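You operate a simulated robot arm through the tools that you are given. There is no shell and no other tool.

The job below is to be done with a simulated robot arm. You get a single attempt, and the scene is never put back.

## Task
Prove the relief check at the setting on the card with purple edge.
Fine: card out of the drawer marked notes onto the side table; air on, pump till LIFTS, then press ease off; the drawer stays open, the teal bar knob stays.

It is judged by the outcome, as a careful person would: the job done as asked, and still so three seconds after it is handed in. It fails if anything else is knocked over, pushed out of place, dropped, spilled or broken.

## Robot
A 7-joint arm with a two-finger parallel gripper, fixed in place. Base frame: the origin is at the foot of the arm, x ahead of it, y to its left, z up; the work surface is at about z = 0.812. Units: m, rad, N and s.
Its first joint turns from -2.304 to 2.304 rad. Payload 3.91 kg.
The tool frame sits at the grasp point between the pads (the TCP): z along the fingers, y along the line on which they close. The tips reach 0.03 m beyond it. The gripper opens to 0.11 m. The fingers are 0.02 m wide and 0.01 m thick; the gripper's body (0.048 by 0.112 m) begins 0.055 m behind the TCP.
Orientation is that of the tool frame in the base frame, as a unit quaternion [x, y, z, w]. With the fingers straight down and closing along the base's y, the tool's x points along the base's -x, its y along +y and its z along -z.

## Interface
- The arm moves only by the tool servo_tool. Its argument "motion" is text: rows parted by semicolons, each of 7 numbers parted by spaces: the turn, a rotation vector about the base's x, y, z in rad, then the shift along the base's x, y, z in m, then the opening, from 0 (shut) to 1 (fully open). In form: rx ry rz tx ty tz hand; .... A call has 1 to 20 rows; each row is the pose to reach, as a shift and turn from the pose commanded when the call began. Each row takes 0.2 s and may step no farther than 0.05 m and 0.15 rad from the row before; otherwise, or with a gripper value out of range, the whole call is refused. A pose out of reach is approached as far as the arm can. The call stops where the force on the tool passes 40 N (or 10 N more than at its start, if that is more) or the arm is blocked; 0.2 s more then pass. Each finger travels about 0.108 m/s and halts on what it meets, pressing with about 21 N; the grip force reading is that of the motor and also rises with nothing between the fingers. The clock runs only during rows and for 0.2 s after the last one: add rows that repeat a pose to give the fingers time. The reply holds the time, the measured pose of the TCP, the force on the tool along the base axes, the opening and the grip force, in the units named above and with some noise, with the torque about the TCP (base axes, N m) and any sound that the robot's microphone picked up, and new pictures: "views" is both (left out), scene, wrist or none.
- Cameras (640 x 400 px; columns grow to the right, rows downward): "scene" is fixed at [0.0505, 0.6484, 1.3835]; the picture's right is [-0.24, -0.97, 0.00], its down [-0.78, 0.19, -0.59] and it looks along [0.58, -0.14, -0.81] (base axes); focal length 228 px, centre (320, 200). "wrist" rides on the gripper at [0.072, 0.017, -0.103] in the tool frame; the picture's right is [-0.23, 0.97, 0.00], its down [-0.76, -0.18, -0.62] and it looks along [-0.61, -0.14, 0.78] (tool axes); focal length 222 px, centre (320, 200). There is no depth. A picture from a camera that has moved, and an enlarged one, comes with that camera's place and axes in the base frame and with its lens.
- close_up(camera, box): a new picture of the part [left, top, right, bottom] of that camera's present view, enlarged. No time passes.
- job_done(): hands the job in; it is judged then, once.

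Nothing tells you positions but the pictures and the camera data. Unless the task says otherwise, let go and move clear before handing in.

The tools are called after "Emit:" as a command line: name --argument value ..., lists and objects as JSON in quotes. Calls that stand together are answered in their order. servo_tool: Moves the arm, as the interface text tells. Its arguments: {"type":"object","properties":{"motion":{"type":"string"},"views":{"type":"string","enum":["both","scene","wrist","none"]}},"required":["motion"]} The other tools are called the same way: close_up (camera, box) takes an enlarged picture of a part of a camera's view; job_done () hands the job in.

At the start:

```text
clock: 0.0
tool_pos: [0.3958, 0.502, 1.1412]
ee_rot: [-0.001, 1.0, 0.001, 0.0]
wrist_force: [-0.7, -0.2, 1.2]
ft_torque: [0.0, 0.02, -0.01]
width: 0.11
finger_force: 0.0
```

scene: 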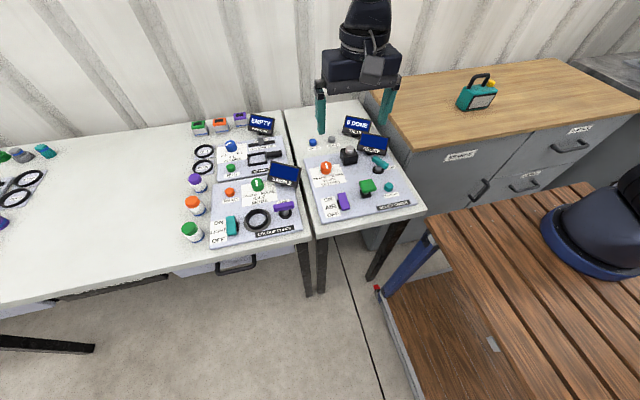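
wrist: 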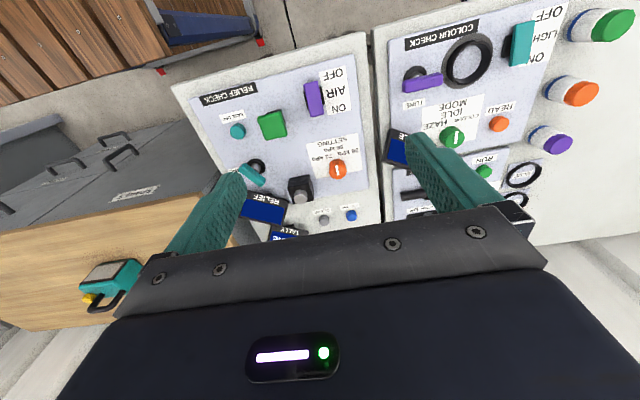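

I see a bench with a colour-check panel and a relief-check panel, plus a wooden-topped cabinet with labelled drawers on the right. First I'll take enlarged views to read the labels.

Emit:
close_up --camera "scene" --box '[290, 100, 430, 230]'

Emit:
close_up --camera "scene" --box '[400, 60, 640, 220]'

Emit:
close_up --camera "wrist" --box '[170, 30, 390, 240]'

Emit:
close_up --camera "scene" --box '[360, 170, 640, 400]'

Emit:
close_up --camera "wrist" --box '[0, 0, 250, 340]'

Emit:
close_up --camera "scene" --box '[170, 100, 310, 280]'

```text
3.08 times, centred on (360, 165) of scene
camera zoom: at [0.0505, 0.6484, 1.3835], right [-0.24, -0.97, 0.0], down [-0.78, 0.19, -0.59], along [0.58, -0.14, -0.81], focal length 700 px, centre (197, 308)
```

zoom: 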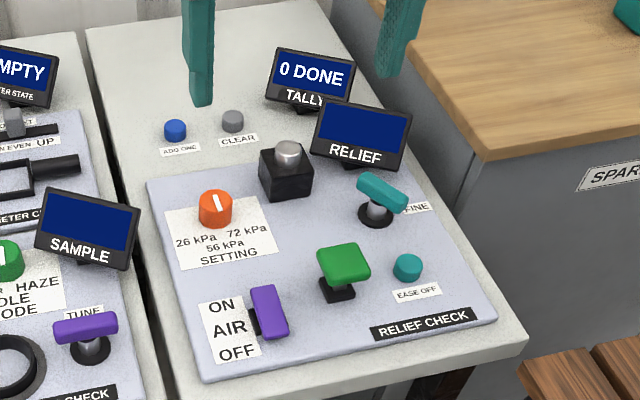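

```text
2.50 times, centred on (520, 140) of scene
camera zoom: at [0.0505, 0.6484, 1.3835], right [-0.24, -0.97, 0.0], down [-0.78, 0.19, -0.59], along [0.58, -0.14, -0.81], focal length 569 px, centre (-180, 350)
```

zoom: 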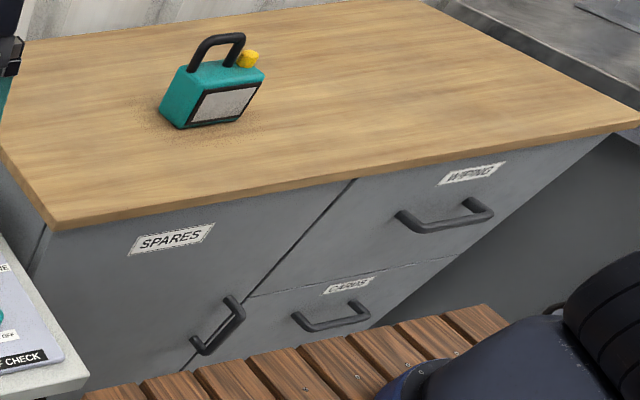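

```text
1.90 times, centred on (280, 135) of wrist
camera zoom: at [0.3241, 0.5187, 1.2452], right [0.23, 0.97, 0.0], down [0.76, -0.18, 0.62], along [0.61, -0.14, -0.78], focal length 423 px, centre (396, 324)
```

zoom: 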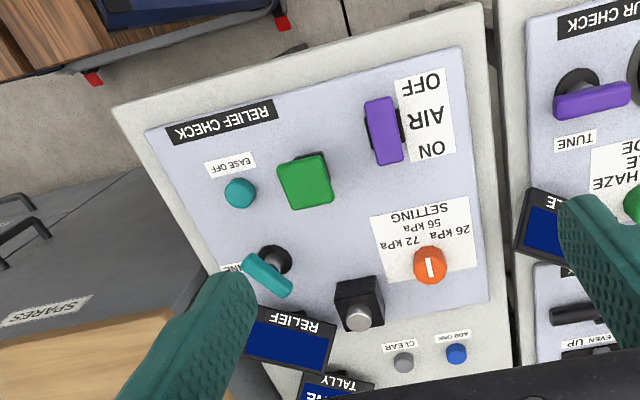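

```text
1.74 times, centred on (500, 285) of scene
camera zoom: at [0.0505, 0.6484, 1.3835], right [-0.24, -0.97, 0.0], down [-0.78, 0.19, -0.59], along [0.58, -0.14, -0.81], focal length 396 px, centre (7, 52)
```

zoom: 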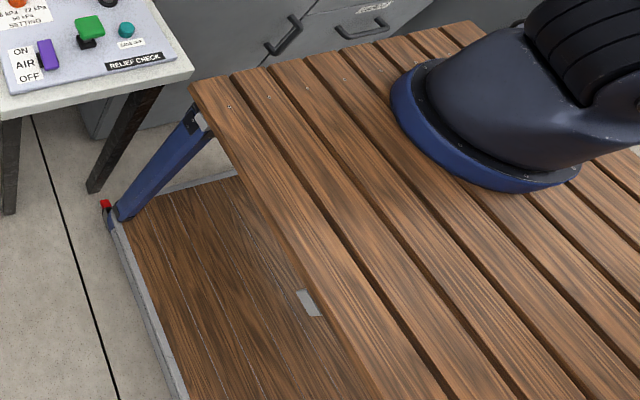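

```text
1.18 times, centred on (125, 170) of wrist
camera zoom: at [0.3241, 0.5187, 1.2452], right [0.23, 0.97, 0.0], down [0.76, -0.18, 0.62], along [0.61, -0.14, -0.78], focal length 261 px, centre (549, 235)
```

zoom: 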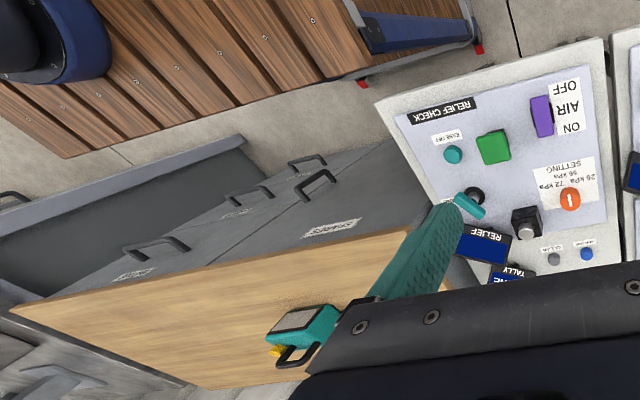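

```text
2.22 times, centred on (240, 190) of scene
camera zoom: at [0.0505, 0.6484, 1.3835], right [-0.24, -0.97, 0.0], down [-0.78, 0.19, -0.59], along [0.58, -0.14, -0.81], focal length 506 px, centre (498, 222)
```

zoom: 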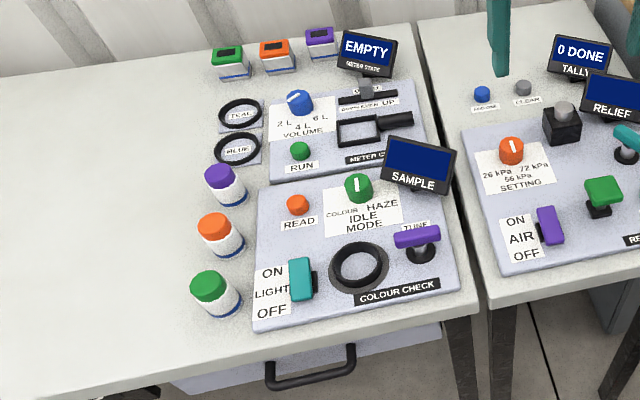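

I see the relief check panel on the narrow table, with air lever, setting dial, green pump and a teal "ease off" button. There's a drawer under the main bench and several in the cabinet. I'll tilt the wrist camera to read the labels on the drawer fronts.

Emit:
servo_tool --motion "0 -0.08 0 -0.025 0.025 -0.005 1; 0 -0.16 0 -0.05 0.05 -0.01 1; 0 -0.24 0 -0.075 0.075 -0.015 1; 0 -0.32 0 -0.1 0.1 -0.02 1; 0 -0.4 0 -0.125 0.125 -0.025 1; 0 -0.48 0 -0.15 0.15 -0.03 1; 0 -0.56 0 -0.175 0.175 -0.035 1; 0 -0.64 0 -0.2 0.2 -0.04 1"

```text
clock: 1.8
tool_pos: [0.1958, 0.7, 1.1015]
ee_rot: [0.0, 0.948, 0.0, 0.317]
wrist_force: [0.8, -0.6, 0.7]
ft_torque: [0.01, 0.0, 0.02]
width: 0.1099
finger_force: 0.2
camera wrist: at [0.0764, 0.7173, 1.1411], right [0.18, 0.97, 0.14], down [0.24, -0.18, 0.95], along [0.95, -0.14, -0.26], focal length 222 px, centre (320, 200)
```

scene: 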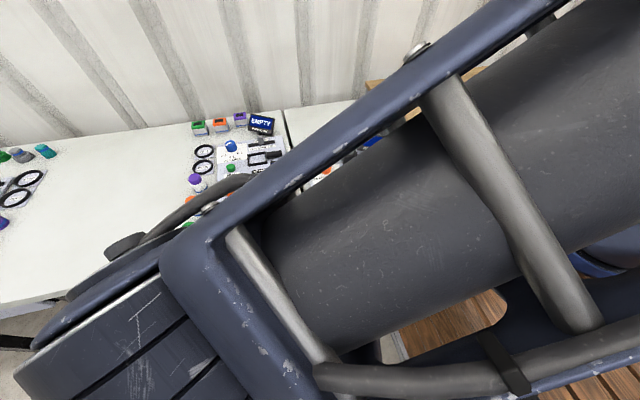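
wrist: 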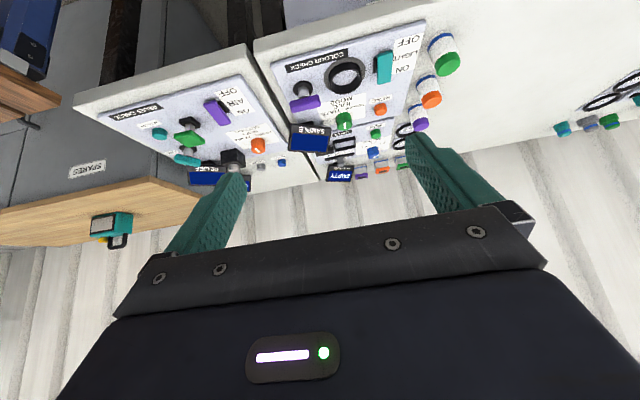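

The picture is inverted and the drawer front is just below view. I'll lower the tool in front of the bench to read the drawer's label.

Emit:
servo_tool --motion "0 0 0 0 0.02 -0.04 1; 0 0 0 0 0.04 -0.08 1; 0 0 0 0 0.06 -0.12 1; 0 0 0 0 0.08 -0.16 1; 0 0 0 0 0.08 -0.2 1"

```text
clock: 3.0
tool_pos: [0.1967, 0.7844, 0.9035]
ee_rot: [-0.001, 0.949, 0.001, 0.315]
wrist_force: [0.1, 0.1, 0.5]
ft_torque: [-0.02, 0.04, -0.01]
width: 0.1102
finger_force: 0.1
camera wrist: at [0.0767, 0.801, 0.9424], right [0.18, 0.97, 0.14], down [0.24, -0.18, 0.95], along [0.95, -0.14, -0.26], focal length 222 px, centre (320, 200)
```

scene: 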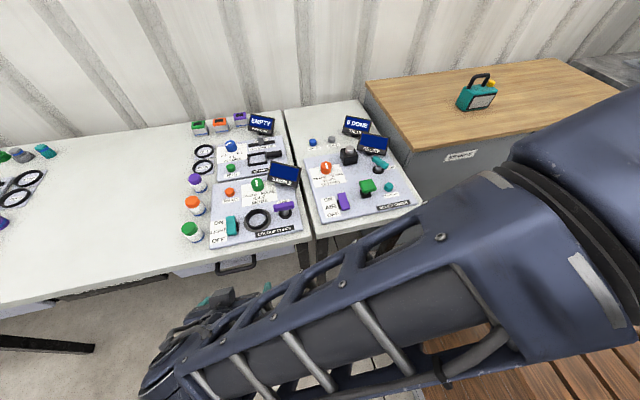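
wrist: 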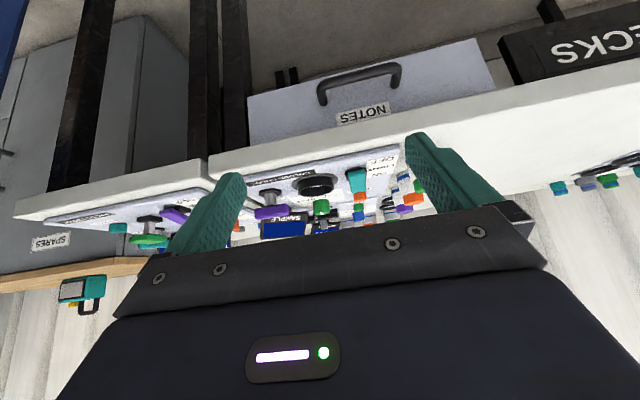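

The drawer under the main bench is marked NOTES. Now I'll locate its handle precisely with close-ups from both cameras.

Emit:
close_up --camera "wrist" --box '[230, 20, 530, 190]'

Emit:
close_up --camera "scene" --box '[160, 220, 320, 320]'

Emit:
close_up --camera "wrist" --box '[440, 0, 640, 200]'

Emit:
close_up --camera "scene" --box '[0, 130, 120, 360]'

```text
2.13 times, centred on (380, 105) of wrist
camera zoom: at [0.0767, 0.801, 0.9424], right [0.18, 0.97, 0.14], down [0.24, -0.18, 0.95], along [0.95, -0.14, -0.26], focal length 474 px, centre (192, 403)
```

zoom: 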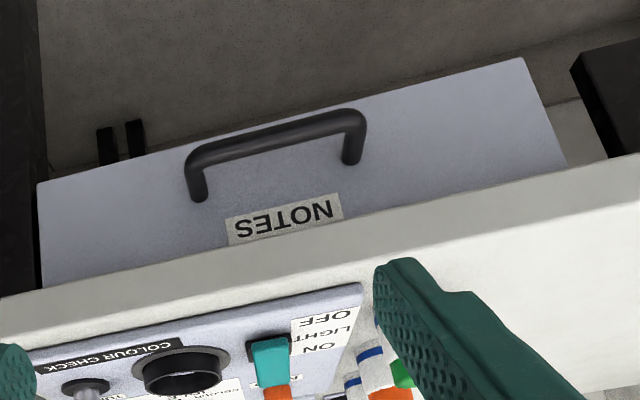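

```text
4.00 times, centred on (240, 270) of scene
camera zoom: at [0.0505, 0.6484, 1.3835], right [-0.24, -0.97, 0.0], down [-0.78, 0.19, -0.59], along [0.58, -0.14, -0.81], focal length 910 px, centre (640, -80)
```

zoom: 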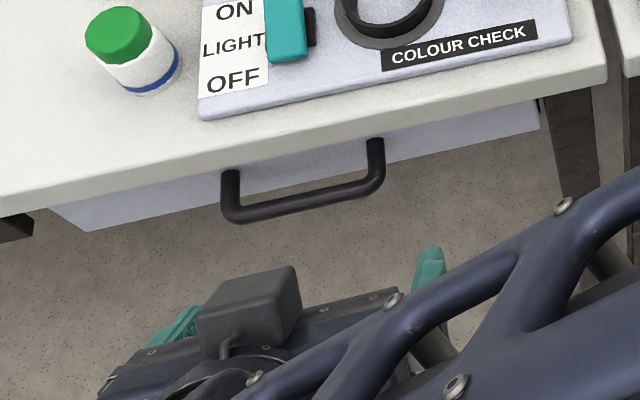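

```text
2.00 times, centred on (540, 100) of wrist
camera zoom: at [0.0767, 0.801, 0.9424], right [0.18, 0.97, 0.14], down [0.24, -0.18, 0.95], along [0.95, -0.14, -0.26], focal length 444 px, centre (-120, 400)
```

zoom: 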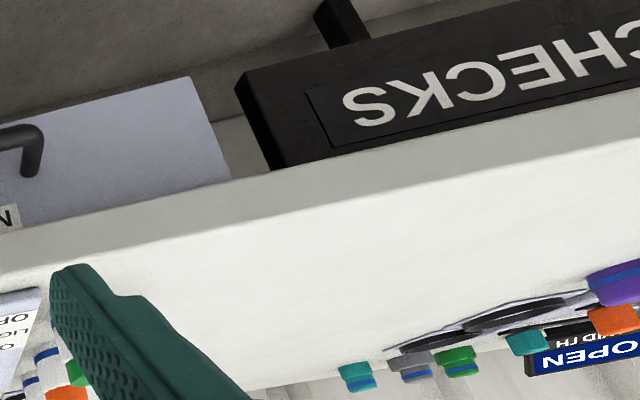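

```text
1.74 times, centred on (60, 245) of scene
camera zoom: at [0.0505, 0.6484, 1.3835], right [-0.24, -0.97, 0.0], down [-0.78, 0.19, -0.59], along [0.58, -0.14, -0.81], focal length 396 px, centre (772, 122)
```

zoom: 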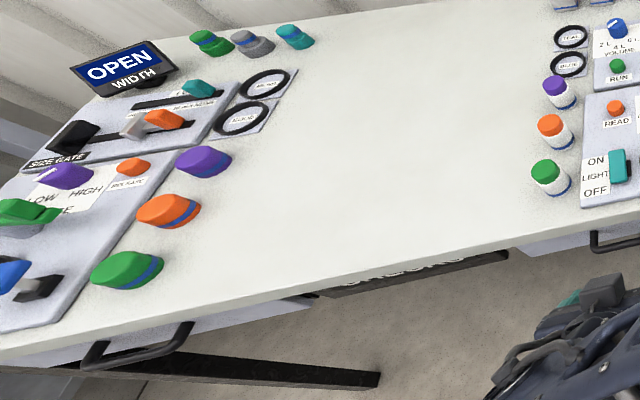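

NOTES drawer handle bar is at about x=0.35, y=0.79–0.90, z=0.695. Before touching anything I want to find the "side table", so I'll raise and turn the camera to the left.

Emit:
servo_tool --motion "0 0 0.14 0 0 0.04 1; 0 0 0.28 0 0 0.08 1; 0 0 0.42 0 0 0.12 1; 0 0 0.56 0 0 0.16 1; 0 0 0.7 0 0 0.2 1; 0 0 0.84 -0.03 0 0.22 1; 0 0 0.98 -0.06 0 0.24 1"

```text
clock: 4.6
tool_pos: [0.1371, 0.7838, 1.1417]
ee_rot: [-0.448, 0.837, 0.149, 0.278]
wrist_force: [1.0, 1.0, -0.9]
ft_torque: [0.04, -0.01, 0.02]
width: 0.1102
finger_force: 0.1
camera wrist: at [0.0569, 0.6941, 1.1823], right [-0.71, 0.69, 0.14], down [0.28, 0.1, 0.95], along [0.65, 0.72, -0.27], focal length 222 px, centre (320, 200)
```

scene: 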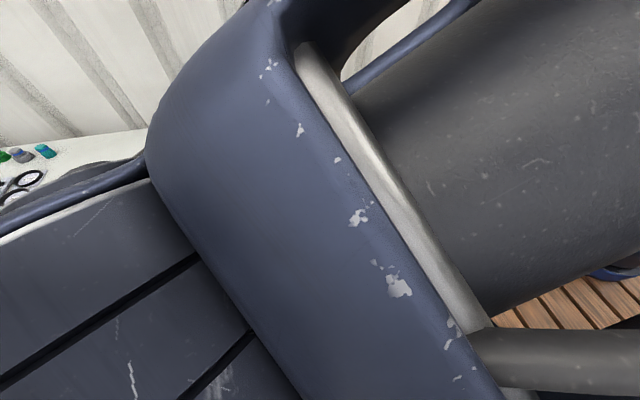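
wrist: 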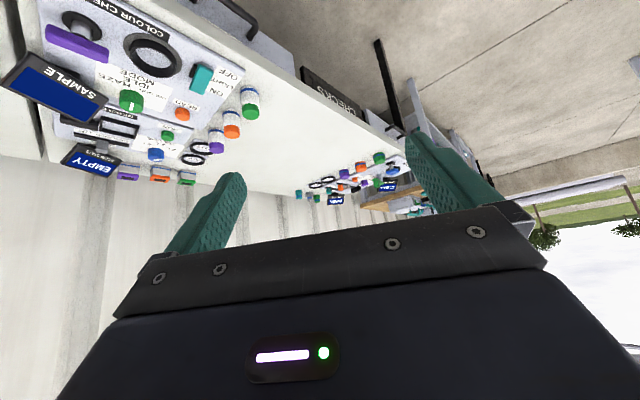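

The left side shows the bench continuing and an open doorway beyond. I keep turning left to look for a side table.

Emit:
servo_tool --motion "0 0 0.14 -0.03 0 0.0 1; 0 0 0.28 -0.06 0 0.0 1; 0 0 0.42 -0.1 0 0.0 1; 0 0 0.56 -0.14 0 0.0 1; 0 0 0.7 -0.18 0 0 1; 0 0 0.84 -0.22 0 0 1; 0 0 0.98 -0.26 0 0 1"

```text
clock: 6.2
tool_pos: [-0.1229, 0.783, 1.1439]
ee_rot: [0.79, -0.527, -0.262, -0.174]
wrist_force: [0.0, -0.3, 0.3]
ft_torque: [0.01, 0.03, 0.02]
width: 0.11
finger_force: 0.1
camera wrist: at [-0.0928, 0.6662, 1.1831], right [-0.97, -0.2, 0.14], down [0.07, 0.29, 0.95], along [-0.23, 0.94, -0.26], focal length 222 px, centre (320, 200)
```

scene: 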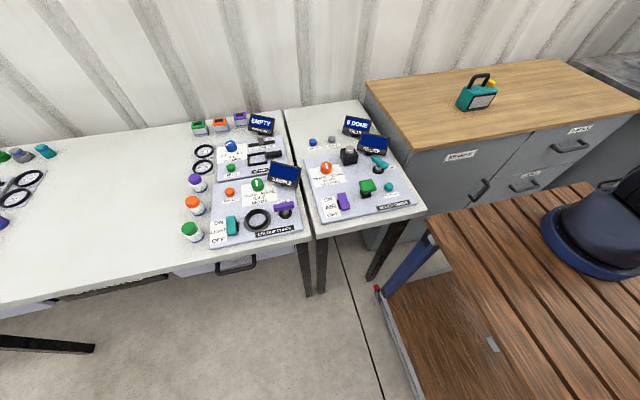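
wrist: 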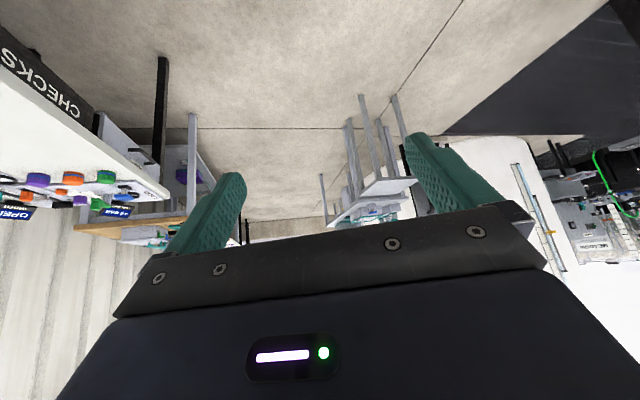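

Nothing within reach on this side. I'll look further round behind the arm.

Emit:
servo_tool --motion "0 0 0.14 -0.03 0 0.0 1; 0 0 0.28 -0.06 0 0.0 1; 0 0 0.42 -0.1 -0.02 0.0 1; 0 0 0.56 -0.14 -0.04 0.0 1; 0 0 0.7 -0.18 -0.06 0 1; 0 0 0.84 -0.22 -0.08 0 1; 0 0 0.98 -0.26 -0.1 0 1"

Emit:
close_up --camera "scene" --box '[500, 0, 640, 120]'

```text
clock: 7.8
tool_pos: [-0.3827, 0.6796, 1.1428]
ee_rot: [0.944, -0.095, -0.314, -0.032]
wrist_force: [0.2, 1.1, 0.6]
ft_torque: [-0.03, -0.01, -0.01]
width: 0.11
finger_force: 0.0
camera wrist: at [-0.2678, 0.6401, 1.1831], right [-0.37, -0.92, 0.14], down [-0.2, 0.22, 0.95], along [-0.91, 0.33, -0.26], focal length 222 px, centre (320, 200)
```

scene: 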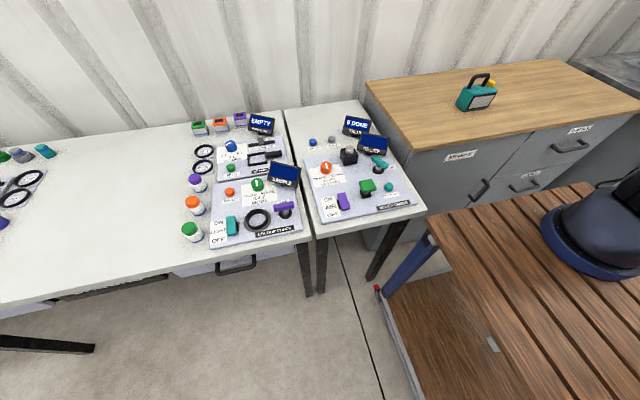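
wrist: 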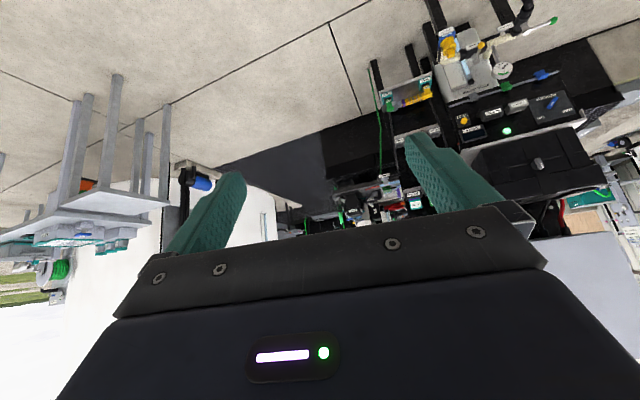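

```text
3.33 times, centred on (570, 60) of scene
camera zoom: at [0.0505, 0.6484, 1.3835], right [-0.24, -0.97, 0.0], down [-0.78, 0.19, -0.59], along [0.58, -0.14, -0.81], focal length 758 px, centre (-513, 667)
```

zoom: 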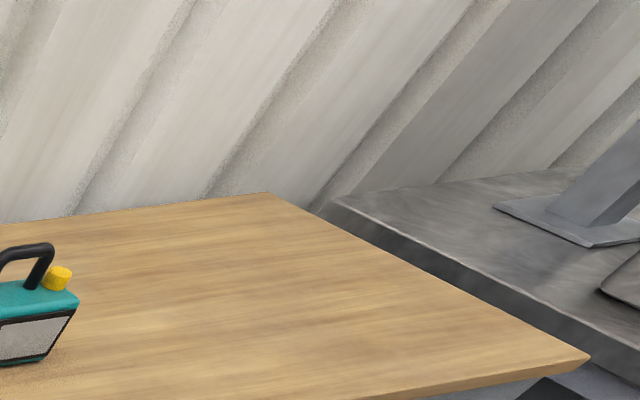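

Only out-of-reach machinery behind. I'll swing back over the bench and then check the right side.

Emit:
servo_tool --motion "0 0 -0.145 0.04 0 0.003 1; 0 0 -0.29 0.08 0 0.006 1; 0 0 -0.435 0.12 0 0.009 1; 0 0 -0.58 0.16 0 0.012 1; 0 0 -0.725 0.2 0 0.015 1; 0 0 -0.87 0.24 0 0.018 1; 0 0 -1.015 0.28 0 0.021 1; 0 0 -1.16 0.32 0 0.024 1; 0 0 -1.305 0.36 0 0.027 1; 0 0 -1.45 0.4 0 0.03 1; 0 0 -1.595 0.44 -0.02 0.033 1; 0 0 -1.74 0.48 -0.04 0.036 1; 0 0 -1.885 0.52 -0.06 0.039 1; 0 0 -2.03 0.56 -0.08 0.042 1; 0 0 -2.175 0.6 -0.1 0.045 1; 0 0 -2.32 0.64 -0.12 0.048 1; 0 0 -2.465 0.68 -0.14 0.051 1; 0 0 -2.61 0.72 -0.16 0.054 1; 0 0 -2.755 0.76 -0.18 0.057 1; 0 0 -2.9 0.8 -0.2 0.06 1" --views "wrist"

Emit:
servo_tool --motion "0 0 -0.145 0.02 -0.04 0.0 1; 0 0 -0.29 0.04 -0.08 0.0 1; 0 0 -0.435 0.06 -0.12 0.0 1; 0 0 -0.58 0.08 -0.16 0.0 1; 0 0 -0.725 0.1 -0.2 0.0 1; 0 0 -0.87 0.12 -0.24 0 1; 0 0 -1.015 0.12 -0.28 0 1; 0 0 -1.16 0.12 -0.32 0 1"

```text
clock: 12.0
tool_pos: [0.4162, 0.4823, 1.2036]
ee_rot: [-0.019, 0.949, 0.007, 0.315]
wrist_force: [-0.3, 0.1, -0.1]
ft_torque: [-0.02, -0.01, -0.01]
width: 0.11
finger_force: 0.1
camera wrist: at [0.2959, 0.4938, 1.2435], right [0.14, 0.98, 0.14], down [0.25, -0.17, 0.95], along [0.96, -0.1, -0.26], focal length 222 px, centre (320, 200)
```

wrist: 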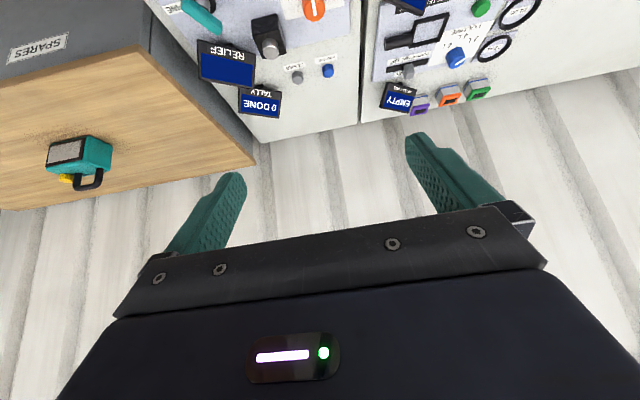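

```text
clock: 13.8
tool_pos: [0.5367, 0.1604, 1.2]
ee_rot: [0.504, 0.804, -0.167, 0.267]
wrist_force: [0.6, 0.2, -0.6]
ft_torque: [-0.02, 0.0, 0.02]
width: 0.11
finger_force: 0.1
camera wrist: at [0.4995, 0.2765, 1.2405], right [0.96, 0.26, 0.14], down [-0.06, -0.29, 0.95], along [0.29, -0.92, -0.26], focal length 222 px, centre (320, 200)
```

scene: 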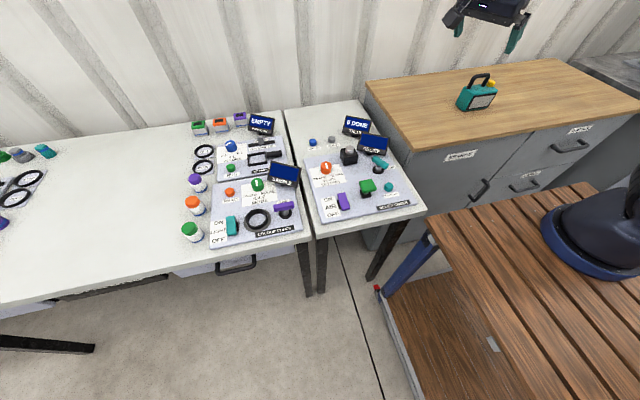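
wrist: 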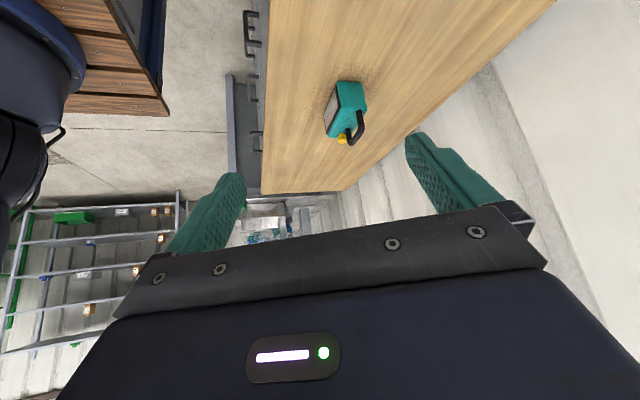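

No other table is in reach on the right, so the "side table" must be the separate narrow table beside the main bench, the one holding the relief check. Next I bring the arm back and re-orient for the NOTES drawer handle.

Emit:
servo_tool --motion "0 0 0.14 0 0.04 0.0 1; 0 0 0.28 0 0.08 0.0 1; 0 0 0.42 -0.02 0.12 0.0 1; 0 0 0.56 -0.05 0.16 0.0 1; 0 0 0.7 -0.08 0.2 0.0 1; 0 0 0.84 -0.11 0.24 0 1; 0 0 0.98 -0.14 0.28 0 1; 0 0 1.12 -0.17 0.32 0 1" --views "none"

Emit:
servo_tool --motion "0 0.13 0 0 0.02 0 1; 0 0.26 0 -0.01 0.05 0.0 1; 0 0.39 0 -0.03 0.08 0.0 1; 0 0.52 0 -0.05 0.11 0.0 1; 0 0.64 0 -0.07 0.14 0.0 1" --views "wrist"

```text
clock: 15.6
tool_pos: [0.3663, 0.4822, 1.2023]
ee_rot: [-0.001, 0.949, 0.0, 0.314]
wrist_force: [0.2, -0.1, 0.6]
ft_torque: [-0.01, 0.04, 0.05]
width: 0.1101
finger_force: 0.0
```

```text
clock: 16.8
tool_pos: [0.2957, 0.6194, 1.1995]
ee_rot: [-0.001, 1.0, 0.002, -0.001]
wrist_force: [-0.3, -1.3, 1.8]
ft_torque: [0.03, 0.02, 0.0]
width: 0.1099
finger_force: 0.1
camera wrist: at [0.2236, 0.6368, 1.3044], right [0.23, 0.97, 0.0], down [0.76, -0.18, 0.62], along [0.61, -0.14, -0.78], focal length 222 px, centre (320, 200)
```

wrist: 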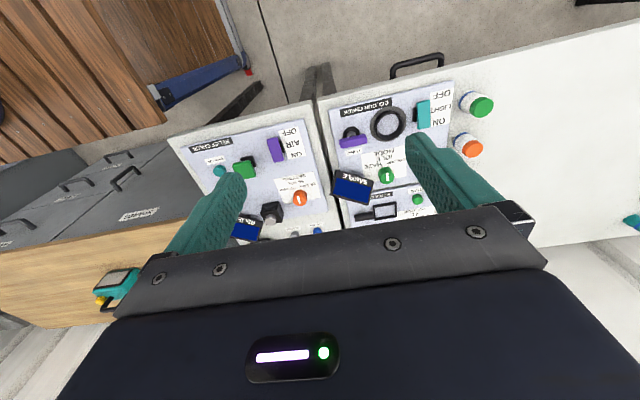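

Good overhead view; I'll take a close-up of the relief panel while here and then rotate the wrist for the drawer.

Emit:
close_up --camera "wrist" --box '[160, 100, 330, 240]'

Emit:
servo_tool --motion "0 0 0.143 -0.013 0.02 -0.01 0.6; 0 0 0.286 -0.026 0.04 -0.02 0.6; 0 0 0.428 -0.04 0.06 -0.03 0.6; 0 0 0.571 -0.053 0.08 -0.04 0.6; 0 0 0.714 -0.066 0.1 -0.05 0.6; 0 0 0.857 -0.08 0.12 -0.06 0.6; 0 0 1.0 -0.093 0.14 -0.07 0.6; 0 0 1.142 -0.106 0.16 -0.08 0.6; 0 0 1.285 -0.12 0.18 -0.09 0.6; 0 0 1.428 -0.133 0.2 -0.1 0.6; 0 0 1.571 -0.146 0.22 -0.1 0.6" --views "none"

Emit:
servo_tool --motion "0 -0.142 0 0 0 -0.04 0.6; 0 -0.284 0 0 0 -0.08 0.6; 0 -0.425 0 0 0 -0.12 0.6; 0 -0.567 0 0 0 -0.16 0.6; 0 -0.709 0 0 0 -0.2 0.6; 0 -0.85 0 0 0 -0.24 0.6; 0 -0.992 0 0.0 0 -0.28 0.6; 0 -1.134 0 0.0 0 -0.32 0.6"

```text
2.86 times, centred on (245, 170) of wrist
camera zoom: at [0.2236, 0.6368, 1.3044], right [0.23, 0.97, 0.0], down [0.76, -0.18, 0.62], along [0.61, -0.14, -0.78], focal length 635 px, centre (534, 286)
```

zoom: 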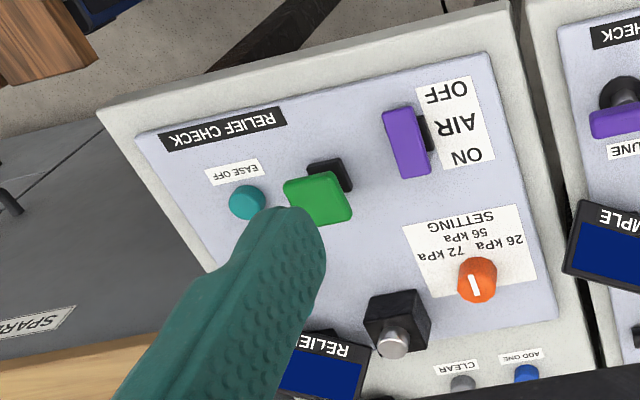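

```text
clock: 19.2
tool_pos: [0.1476, 0.8403, 1.1018]
ee_rot: [0.708, -0.706, -0.001, 0.0]
wrist_force: [0.2, 0.4, 0.6]
ft_torque: [0.01, 0.02, 0.0]
width: 0.0661
finger_force: 0.0
```

```text
clock: 21.0
tool_pos: [0.1511, 0.8425, 0.783]
ee_rot: [-0.596, 0.597, -0.38, 0.381]
wrist_force: [0.3, 0.0, 1.5]
ft_torque: [0.04, 0.08, 0.01]
width: 0.0658
finger_force: 0.0
camera wrist: at [0.0505, 0.7702, 0.8105], right [-0.41, 0.23, -0.88], down [-0.49, 0.76, 0.43], along [0.77, 0.61, -0.2], focal length 222 px, centre (320, 200)
```

scene: 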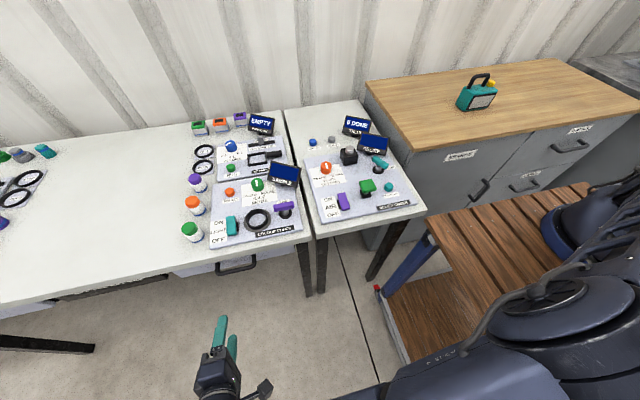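
wrist: 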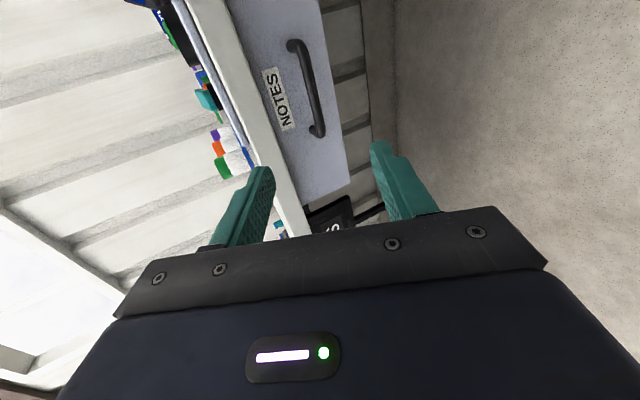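

The tool is facing the NOTES drawer with the fingers closing vertically. I'll advance to just in front of the handle bar and check alignment.

Emit:
servo_tool --motion "0 0 0 0.036 0 -0.015 0.5; 0 0 0 0.072 -0.001 -0.03 0.5; 0 0 0 0.109 -0.001 -0.045 0.5; 0 0 0 0.13 -0.001 -0.053 0.5"

```text
clock: 22.0
tool_pos: [0.28, 0.8441, 0.7287]
ee_rot: [0.598, -0.596, 0.379, -0.379]
wrist_force: [-0.9, -0.5, -0.4]
ft_torque: [0.01, 0.02, 0.03]
width: 0.055
finger_force: 0.1
camera wrist: at [0.1798, 0.77, 0.7569], right [-0.41, 0.23, -0.88], down [-0.49, 0.76, 0.42], along [0.77, 0.61, -0.2], focal length 222 px, centre (320, 200)
```

scene: 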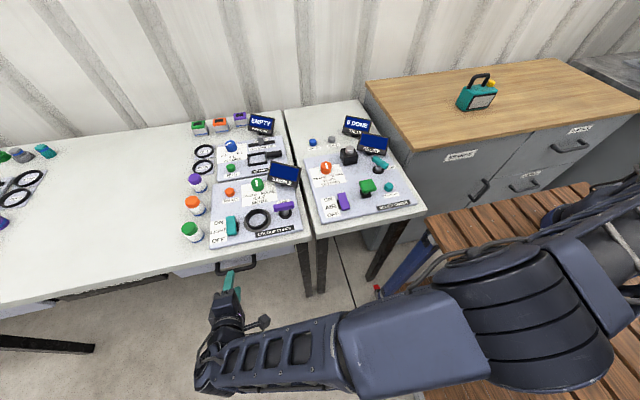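
wrist: 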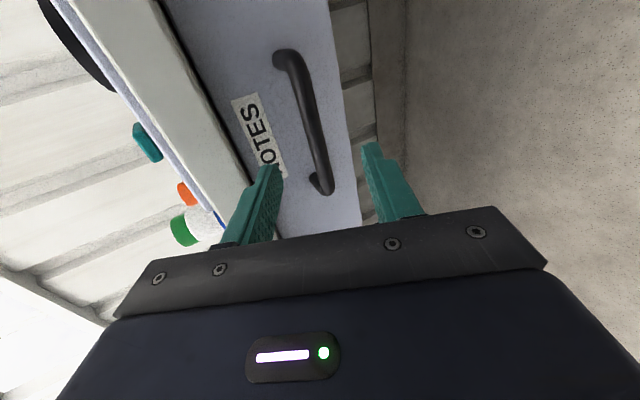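

Bar sits about x=0.35, z=0.707, between the two fingers. I'll slide in and close on it.

Emit:
servo_tool --motion "0 0 0 0.02 0 -0.006 0.5; 0 0 0 0.04 0 -0.012 0.5; 0 0 0 0.058 0 -0.017 0.5; 0 0 0 0.058 0 -0.017 0.5"

Emit:
close_up --camera "wrist" --box '[200, 0, 440, 240]'

```text
clock: 22.9
tool_pos: [0.3336, 0.8401, 0.7104]
ee_rot: [0.598, -0.596, 0.379, -0.379]
wrist_force: [-4.3, 0.3, 1.6]
ft_torque: [0.01, -0.15, -0.02]
width: 0.0549
finger_force: 0.1
stopped in row 4: the force on the tool passed its limit at 47 N (the readings are from after the stop); the commanded pose is now the measured one
camera wrist: at [0.2322, 0.7681, 0.7402], right [-0.42, 0.23, -0.88], down [-0.49, 0.76, 0.43], along [0.77, 0.61, -0.2], focal length 222 px, centre (320, 200)
```

scene: 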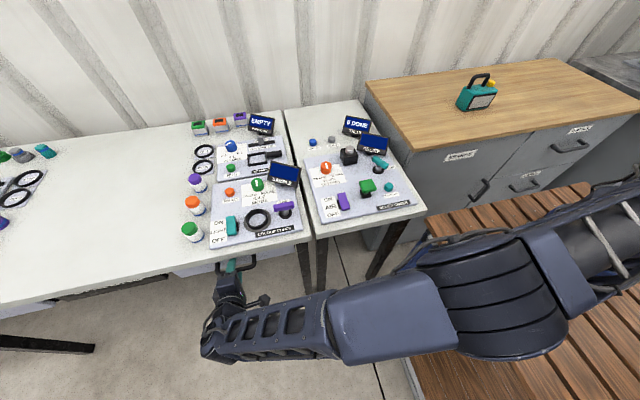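
wrist: 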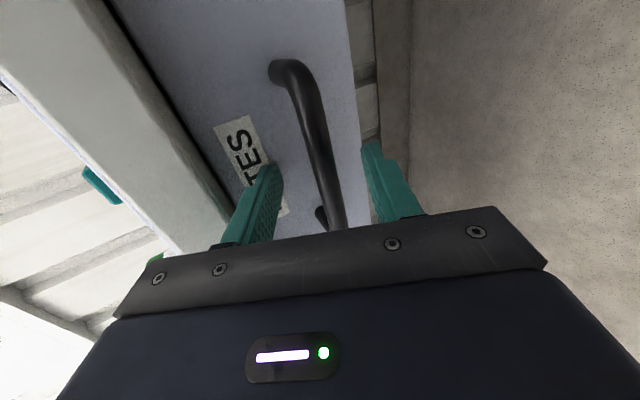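

```text
1.67 times, centred on (320, 120) of wrist
camera zoom: at [0.2322, 0.7681, 0.7402], right [-0.42, 0.23, -0.88], down [-0.49, 0.76, 0.43], along [0.77, 0.61, -0.2], focal length 370 px, centre (320, 333)
```

zoom: 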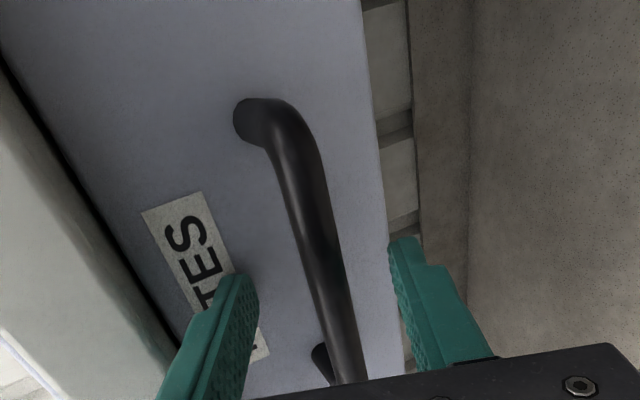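

The upper fingertip just touched the drawer front and the bar is between the fingers. I'll back off a few mm and close.

Emit:
servo_tool --motion "0 0 0 -0.004 0 0 0.5; 0 0 0 -0.004 0 0 0.25; 0 0 0 -0.004 0 0 0; 0 0 0 -0.004 0 0 0; 0 0 0 -0.004 0 0 0; 0 0 0 -0.004 0 0 0" --views "wrist"

```text
clock: 24.3
tool_pos: [0.3284, 0.8402, 0.7095]
ee_rot: [0.598, -0.597, 0.379, -0.378]
wrist_force: [-10.6, 0.2, -32.0]
ft_torque: [0.98, 0.44, 0.7]
width: 0.0136
finger_force: 45.0
camera wrist: at [0.2282, 0.7676, 0.7382], right [-0.42, 0.22, -0.88], down [-0.49, 0.76, 0.42], along [0.77, 0.61, -0.21], focal length 222 px, centre (320, 200)
```

wrist: 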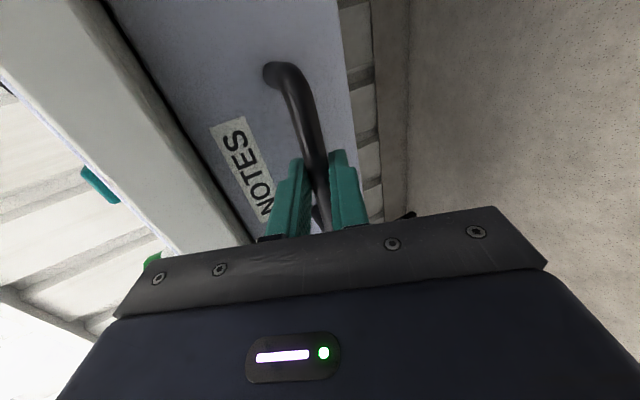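

Bar is gripped (13.6 mm), with about 32 N of vertical misalignment load. I'll ease down a few mm to relieve it before pulling.

Emit:
servo_tool --motion "0 0 0 -0.001 0 -0.002 0; 0 0 0 -0.002 0 -0.004 0; 0 0 0 -0.002 0 -0.004 0" --views "none"

```text
clock: 25.1
tool_pos: [0.3283, 0.8406, 0.7083]
ee_rot: [-0.597, 0.597, -0.379, 0.379]
wrist_force: [0.8, -3.4, -7.2]
ft_torque: [-0.35, 0.12, -1.39]
width: 0.0136
finger_force: 44.9
```

Load relieved. Now I pull the drawer straight out along −x.

Emit:
servo_tool --motion "0 0 0 -0.01 0 0 0; 0 0 0 -0.025 0 0 0; 0 0 0 -0.04 0 0 0; 0 0 0 -0.06 0 0 0; 0 0 0 -0.08 0 0 0; 0 0 0 -0.1 0 0 0; 0 0 0 -0.12 0 0 0; 0 0 0 -0.14 0 0 0"

```text
clock: 26.1
tool_pos: [0.2758, 0.841, 0.7083]
ee_rot: [-0.596, 0.597, -0.38, 0.38]
wrist_force: [1.9, -12.0, 9.8]
ft_torque: [0.37, -0.01, 0.25]
width: 0.0139
finger_force: 44.8
stopped in row 4: the force on the tool passed its limit at 40 N (the readings are from after the stop); the commanded pose is now the measured one
camera wrist: at [0.1749, 0.7682, 0.7374], right [-0.41, 0.23, -0.88], down [-0.49, 0.76, 0.43], along [0.77, 0.61, -0.2], focal length 222 px, centre (320, 200)
```

scene: 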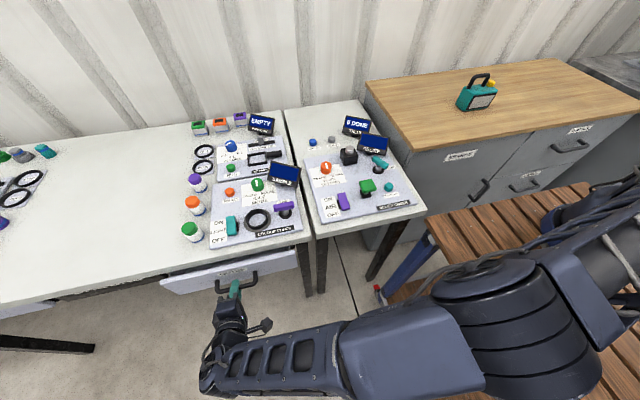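
wrist: 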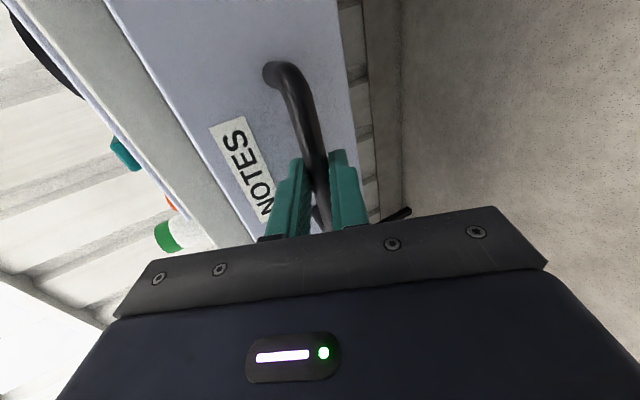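

The drawer slides (out 5 cm) but the load tripped the limit, so I'll pull more slowly.

Emit:
servo_tool --motion "0 0 0 -0.006 0 0 0; 0 0 0 -0.014 0 0 0; 0 0 0 -0.022 0 0 0; 0 0 0 -0.03 0 0 0; 0 0 0 -0.038 0 0 0; 0 0 0 -0.046 0 0 0; 0 0 0 -0.054 0 0 0; 0 0 0 -0.062 0 0 0; 0 0 0 -0.07 0 0 0; 0 0 0 -0.078 0 0 0; 0 0 0 -0.086 0 0 0; 0 0 0 -0.094 0 0 0; 0 0 0 -0.102 0 0 0; 0 0 0 -0.11 0 0 0"

```text
clock: 29.1
tool_pos: [0.1632, 0.8392, 0.7081]
ee_rot: [-0.596, 0.597, -0.379, 0.38]
wrist_force: [0.5, 7.8, 22.7]
ft_torque: [0.62, -0.3, 0.58]
width: 0.0138
finger_force: 45.3
camera wrist: at [0.063, 0.768, 0.7374], right [-0.41, 0.23, -0.88], down [-0.49, 0.76, 0.43], along [0.77, 0.61, -0.2], focal length 222 px, centre (320, 200)
```

scene: 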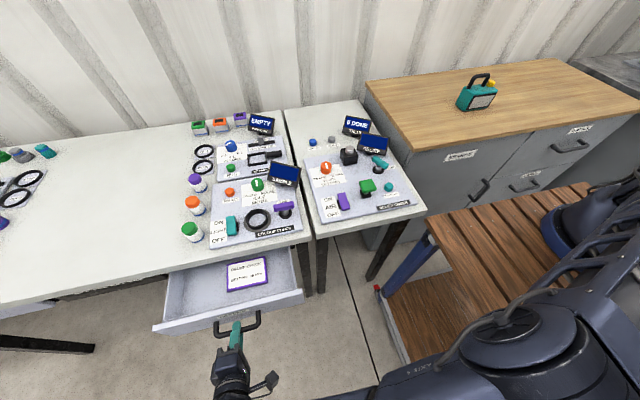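
wrist: 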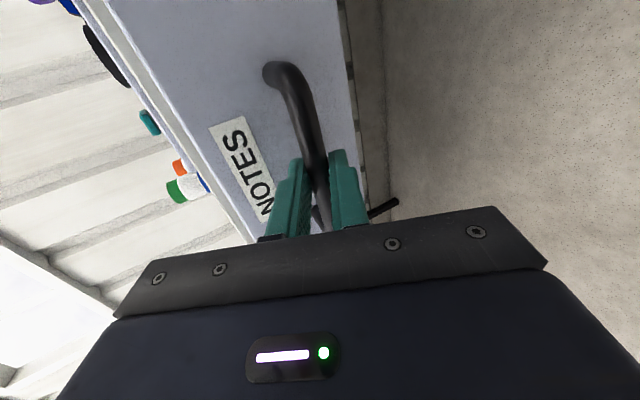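

Emit:
close_up --camera "scene" --box '[200, 235, 320, 320]'

```text
4.71 times, centred on (260, 278) of scene
camera zoom: at [0.0505, 0.6484, 1.3835], right [-0.24, -0.97, 0.0], down [-0.78, 0.19, -0.59], along [0.58, -0.14, -0.81], focal length 1070 px, centre (602, -165)
```

zoom: 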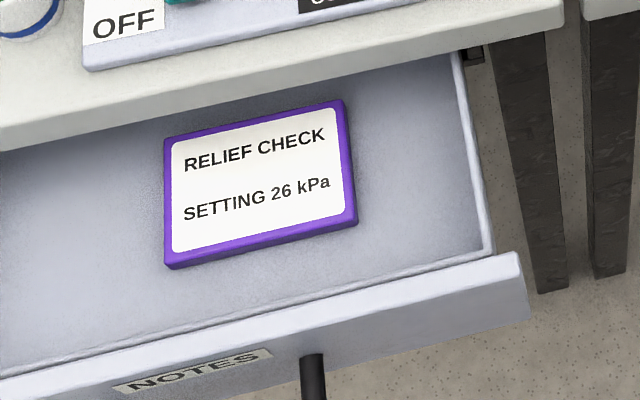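

The purple-edged card reads "RELIEF CHECK – SETTING 26 kPa". Its far half is under the bench edge, so I'll pull the drawer further, slowly.

Emit:
servo_tool --motion "0 0 0 -0.006 0 -0.001 0; 0 0 0 -0.014 0 -0.002 0; 0 0 0 -0.022 0 -0.003 0; 0 0 0 -0.03 0 -0.003 0; 0 0 0 -0.038 0 -0.003 0; 0 0 0 -0.046 0 -0.003 0; 0 0 0 -0.054 0 -0.003 0; 0 0 0 -0.062 0 -0.003 0; 0 0 0 -0.07 0 -0.003 0; 0 0 0 -0.078 0 -0.003 0; 0 0 0 -0.086 0 -0.003 0; 0 0 0 -0.094 0 -0.003 0"

```text
clock: 29.7
tool_pos: [0.1537, 0.8413, 0.7093]
ee_rot: [-0.595, 0.597, -0.38, 0.38]
wrist_force: [-1.0, -18.5, 12.1]
ft_torque: [0.46, -0.07, 0.44]
width: 0.0137
finger_force: 45.0
stopped in row 2: the force on the tool passed its limit at 43 N (the readings are from after the stop); the commanded pose is now the measured one
camera wrist: at [0.0533, 0.7683, 0.7371], right [-0.41, 0.23, -0.88], down [-0.49, 0.76, 0.42], along [0.77, 0.61, -0.2], focal length 222 px, centre (320, 200)
```

scene: 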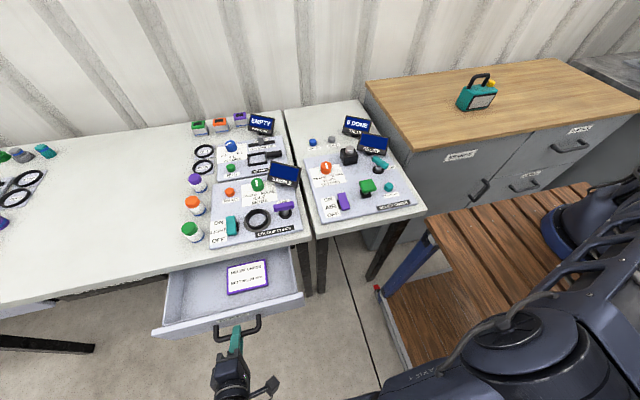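
wrist: 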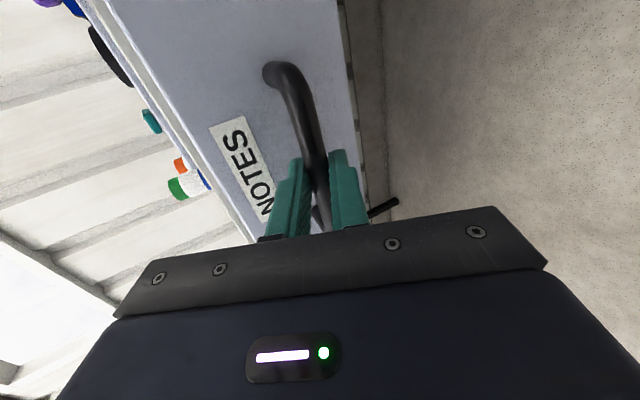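

It moved another cm before tripping. I'll try again to learn whether that's the end stop.

Emit:
servo_tool --motion "0 0 0 -0.004 0 0 0; 0 0 0 -0.01 0 0 0; 0 0 0 -0.016 0 0 0; 0 0 0 -0.022 0 0 0; 0 0 0 -0.028 0 0 0; 0 0 0 -0.034 0 0 0; 0 0 0 -0.04 0 0 0; 0 0 0 -0.046 0 0 0; 0 0 0 -0.052 0 0 0; 0 0 0 -0.058 0 0 0; 0 0 0 -0.064 0 0 0; 0 0 0 -0.07 0 0 0; 0 0 0 -0.076 0 0 0; 0 0 0 -0.082 0 0 0"

```text
clock: 32.7
tool_pos: [0.0706, 0.8425, 0.7087]
ee_rot: [-0.596, 0.597, -0.379, 0.381]
wrist_force: [0.2, -10.0, 17.8]
ft_torque: [-0.01, -0.15, -0.68]
width: 0.0137
finger_force: 45.5
camera wrist: at [-0.0297, 0.7685, 0.7372], right [-0.41, 0.23, -0.88], down [-0.49, 0.76, 0.43], along [0.77, 0.61, -0.2], focal length 222 px, centre (320, 200)
```

scene: 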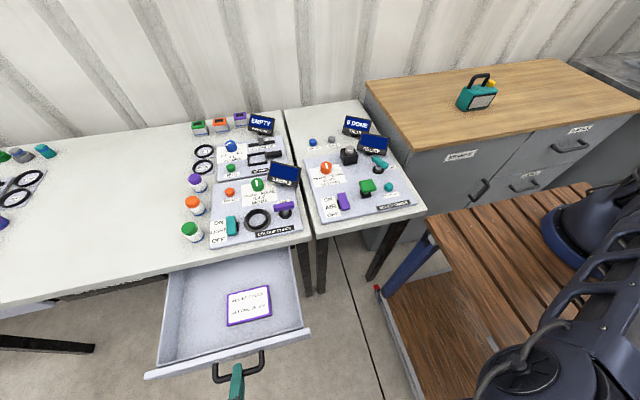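
wrist: 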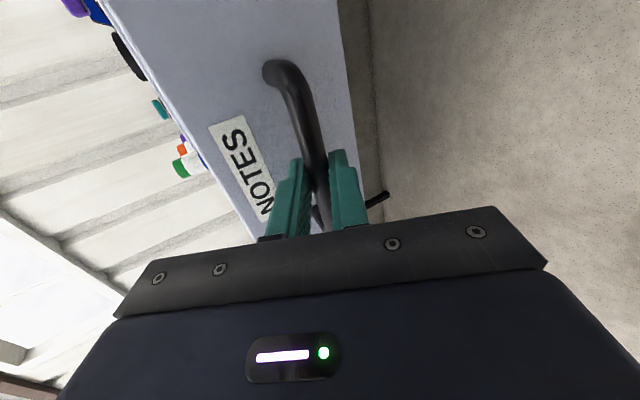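

The drawer is open ~26 cm and the card is fully accessible. I'll check the drawer contents, release the handle and back away.

Emit:
close_up --camera "scene" --box '[140, 240, 330, 390]'

Emit:
servo_tool --motion "0 0 0 0 0 0 0.3; 0 0 0 0 0 0 0.4; 0 0 0 -0.001 0 0 0.4; 0 0 0 -0.02 0 0.008 0.4; 0 0 0 -0.045 0 0.02 0.4; 0 0 0 -0.08 0 0.038 0.4; 0 0 0 -0.09 0 0.07 0.4"

```text
2.67 times, centred on (235, 315) of scene
camera zoom: at [0.0505, 0.6484, 1.3835], right [-0.24, -0.97, 0.0], down [-0.78, 0.19, -0.59], along [0.58, -0.14, -0.81], focal length 607 px, centre (547, -107)
```

zoom: 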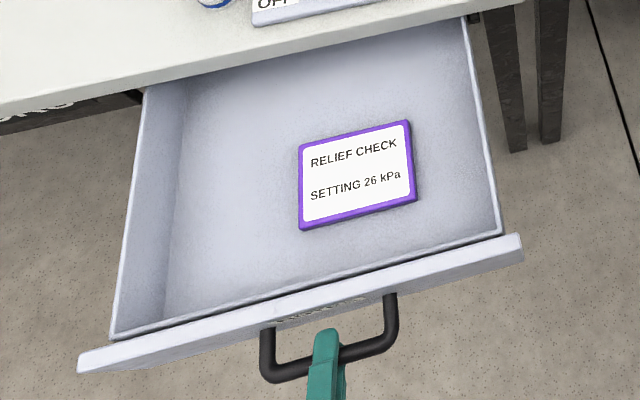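

```text
clock: 34.3
tool_pos: [-0.0193, 0.8389, 0.7773]
ee_rot: [-0.596, 0.597, -0.38, 0.379]
wrist_force: [-0.1, -0.2, -1.2]
ft_torque: [0.03, 0.0, 0.03]
width: 0.044
finger_force: 0.1
camera wrist: at [-0.1205, 0.7677, 0.8057], right [-0.41, 0.23, -0.88], down [-0.49, 0.76, 0.42], along [0.77, 0.61, -0.2], focal length 222 px, centre (320, 200)
```

scene: 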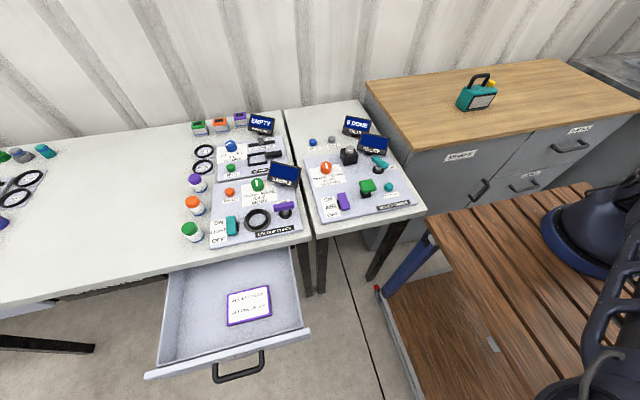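
wrist: 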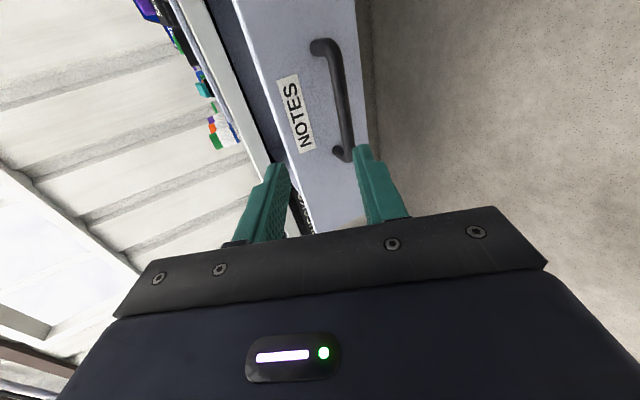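

The handle is released and the drawer stays open. The card is at about x 0.20–0.28, y 0.75–0.87. I'll turn the fingers to point down over it, closing along x.

Emit:
servo_tool --motion "0 0.06 0 0 0 0.05 1; 0 0.2 0 0.01 0 0.09 1; 0 0.34 0 0.04 0 0.125 1; 0 0.48 0 0.075 -0.005 0.15 1; 0 0.62 0 0.11 -0.01 0.17 1; 0 0.76 0 0.15 -0.015 0.18 1; 0 0.9 0 0.19 -0.02 0.18 1; 0 1.03 0 0.225 -0.027 0.18 1; 0 1.134 0 0.262 -0.027 0.18 1; 0 1.134 0 0.262 -0.027 0.14 1"

```text
clock: 36.5
tool_pos: [0.2438, 0.8138, 0.9196]
ee_rot: [0.707, -0.707, -0.001, -0.001]
wrist_force: [-0.5, 0.1, 0.8]
ft_torque: [-0.01, -0.03, -0.01]
width: 0.1099
finger_force: 0.1
camera wrist: at [0.2273, 0.741, 1.0231], right [-0.97, 0.23, 0.0], down [0.18, 0.76, 0.62], along [0.14, 0.61, -0.78], focal length 222 px, centre (320, 200)
```

scene: 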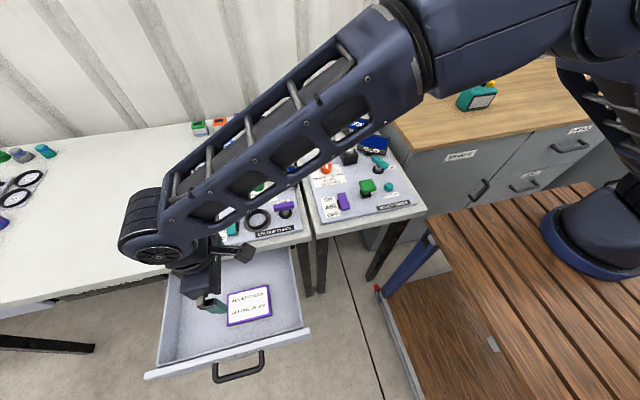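
wrist: 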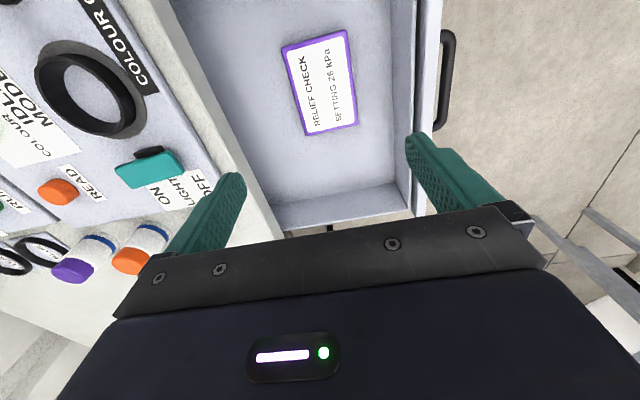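

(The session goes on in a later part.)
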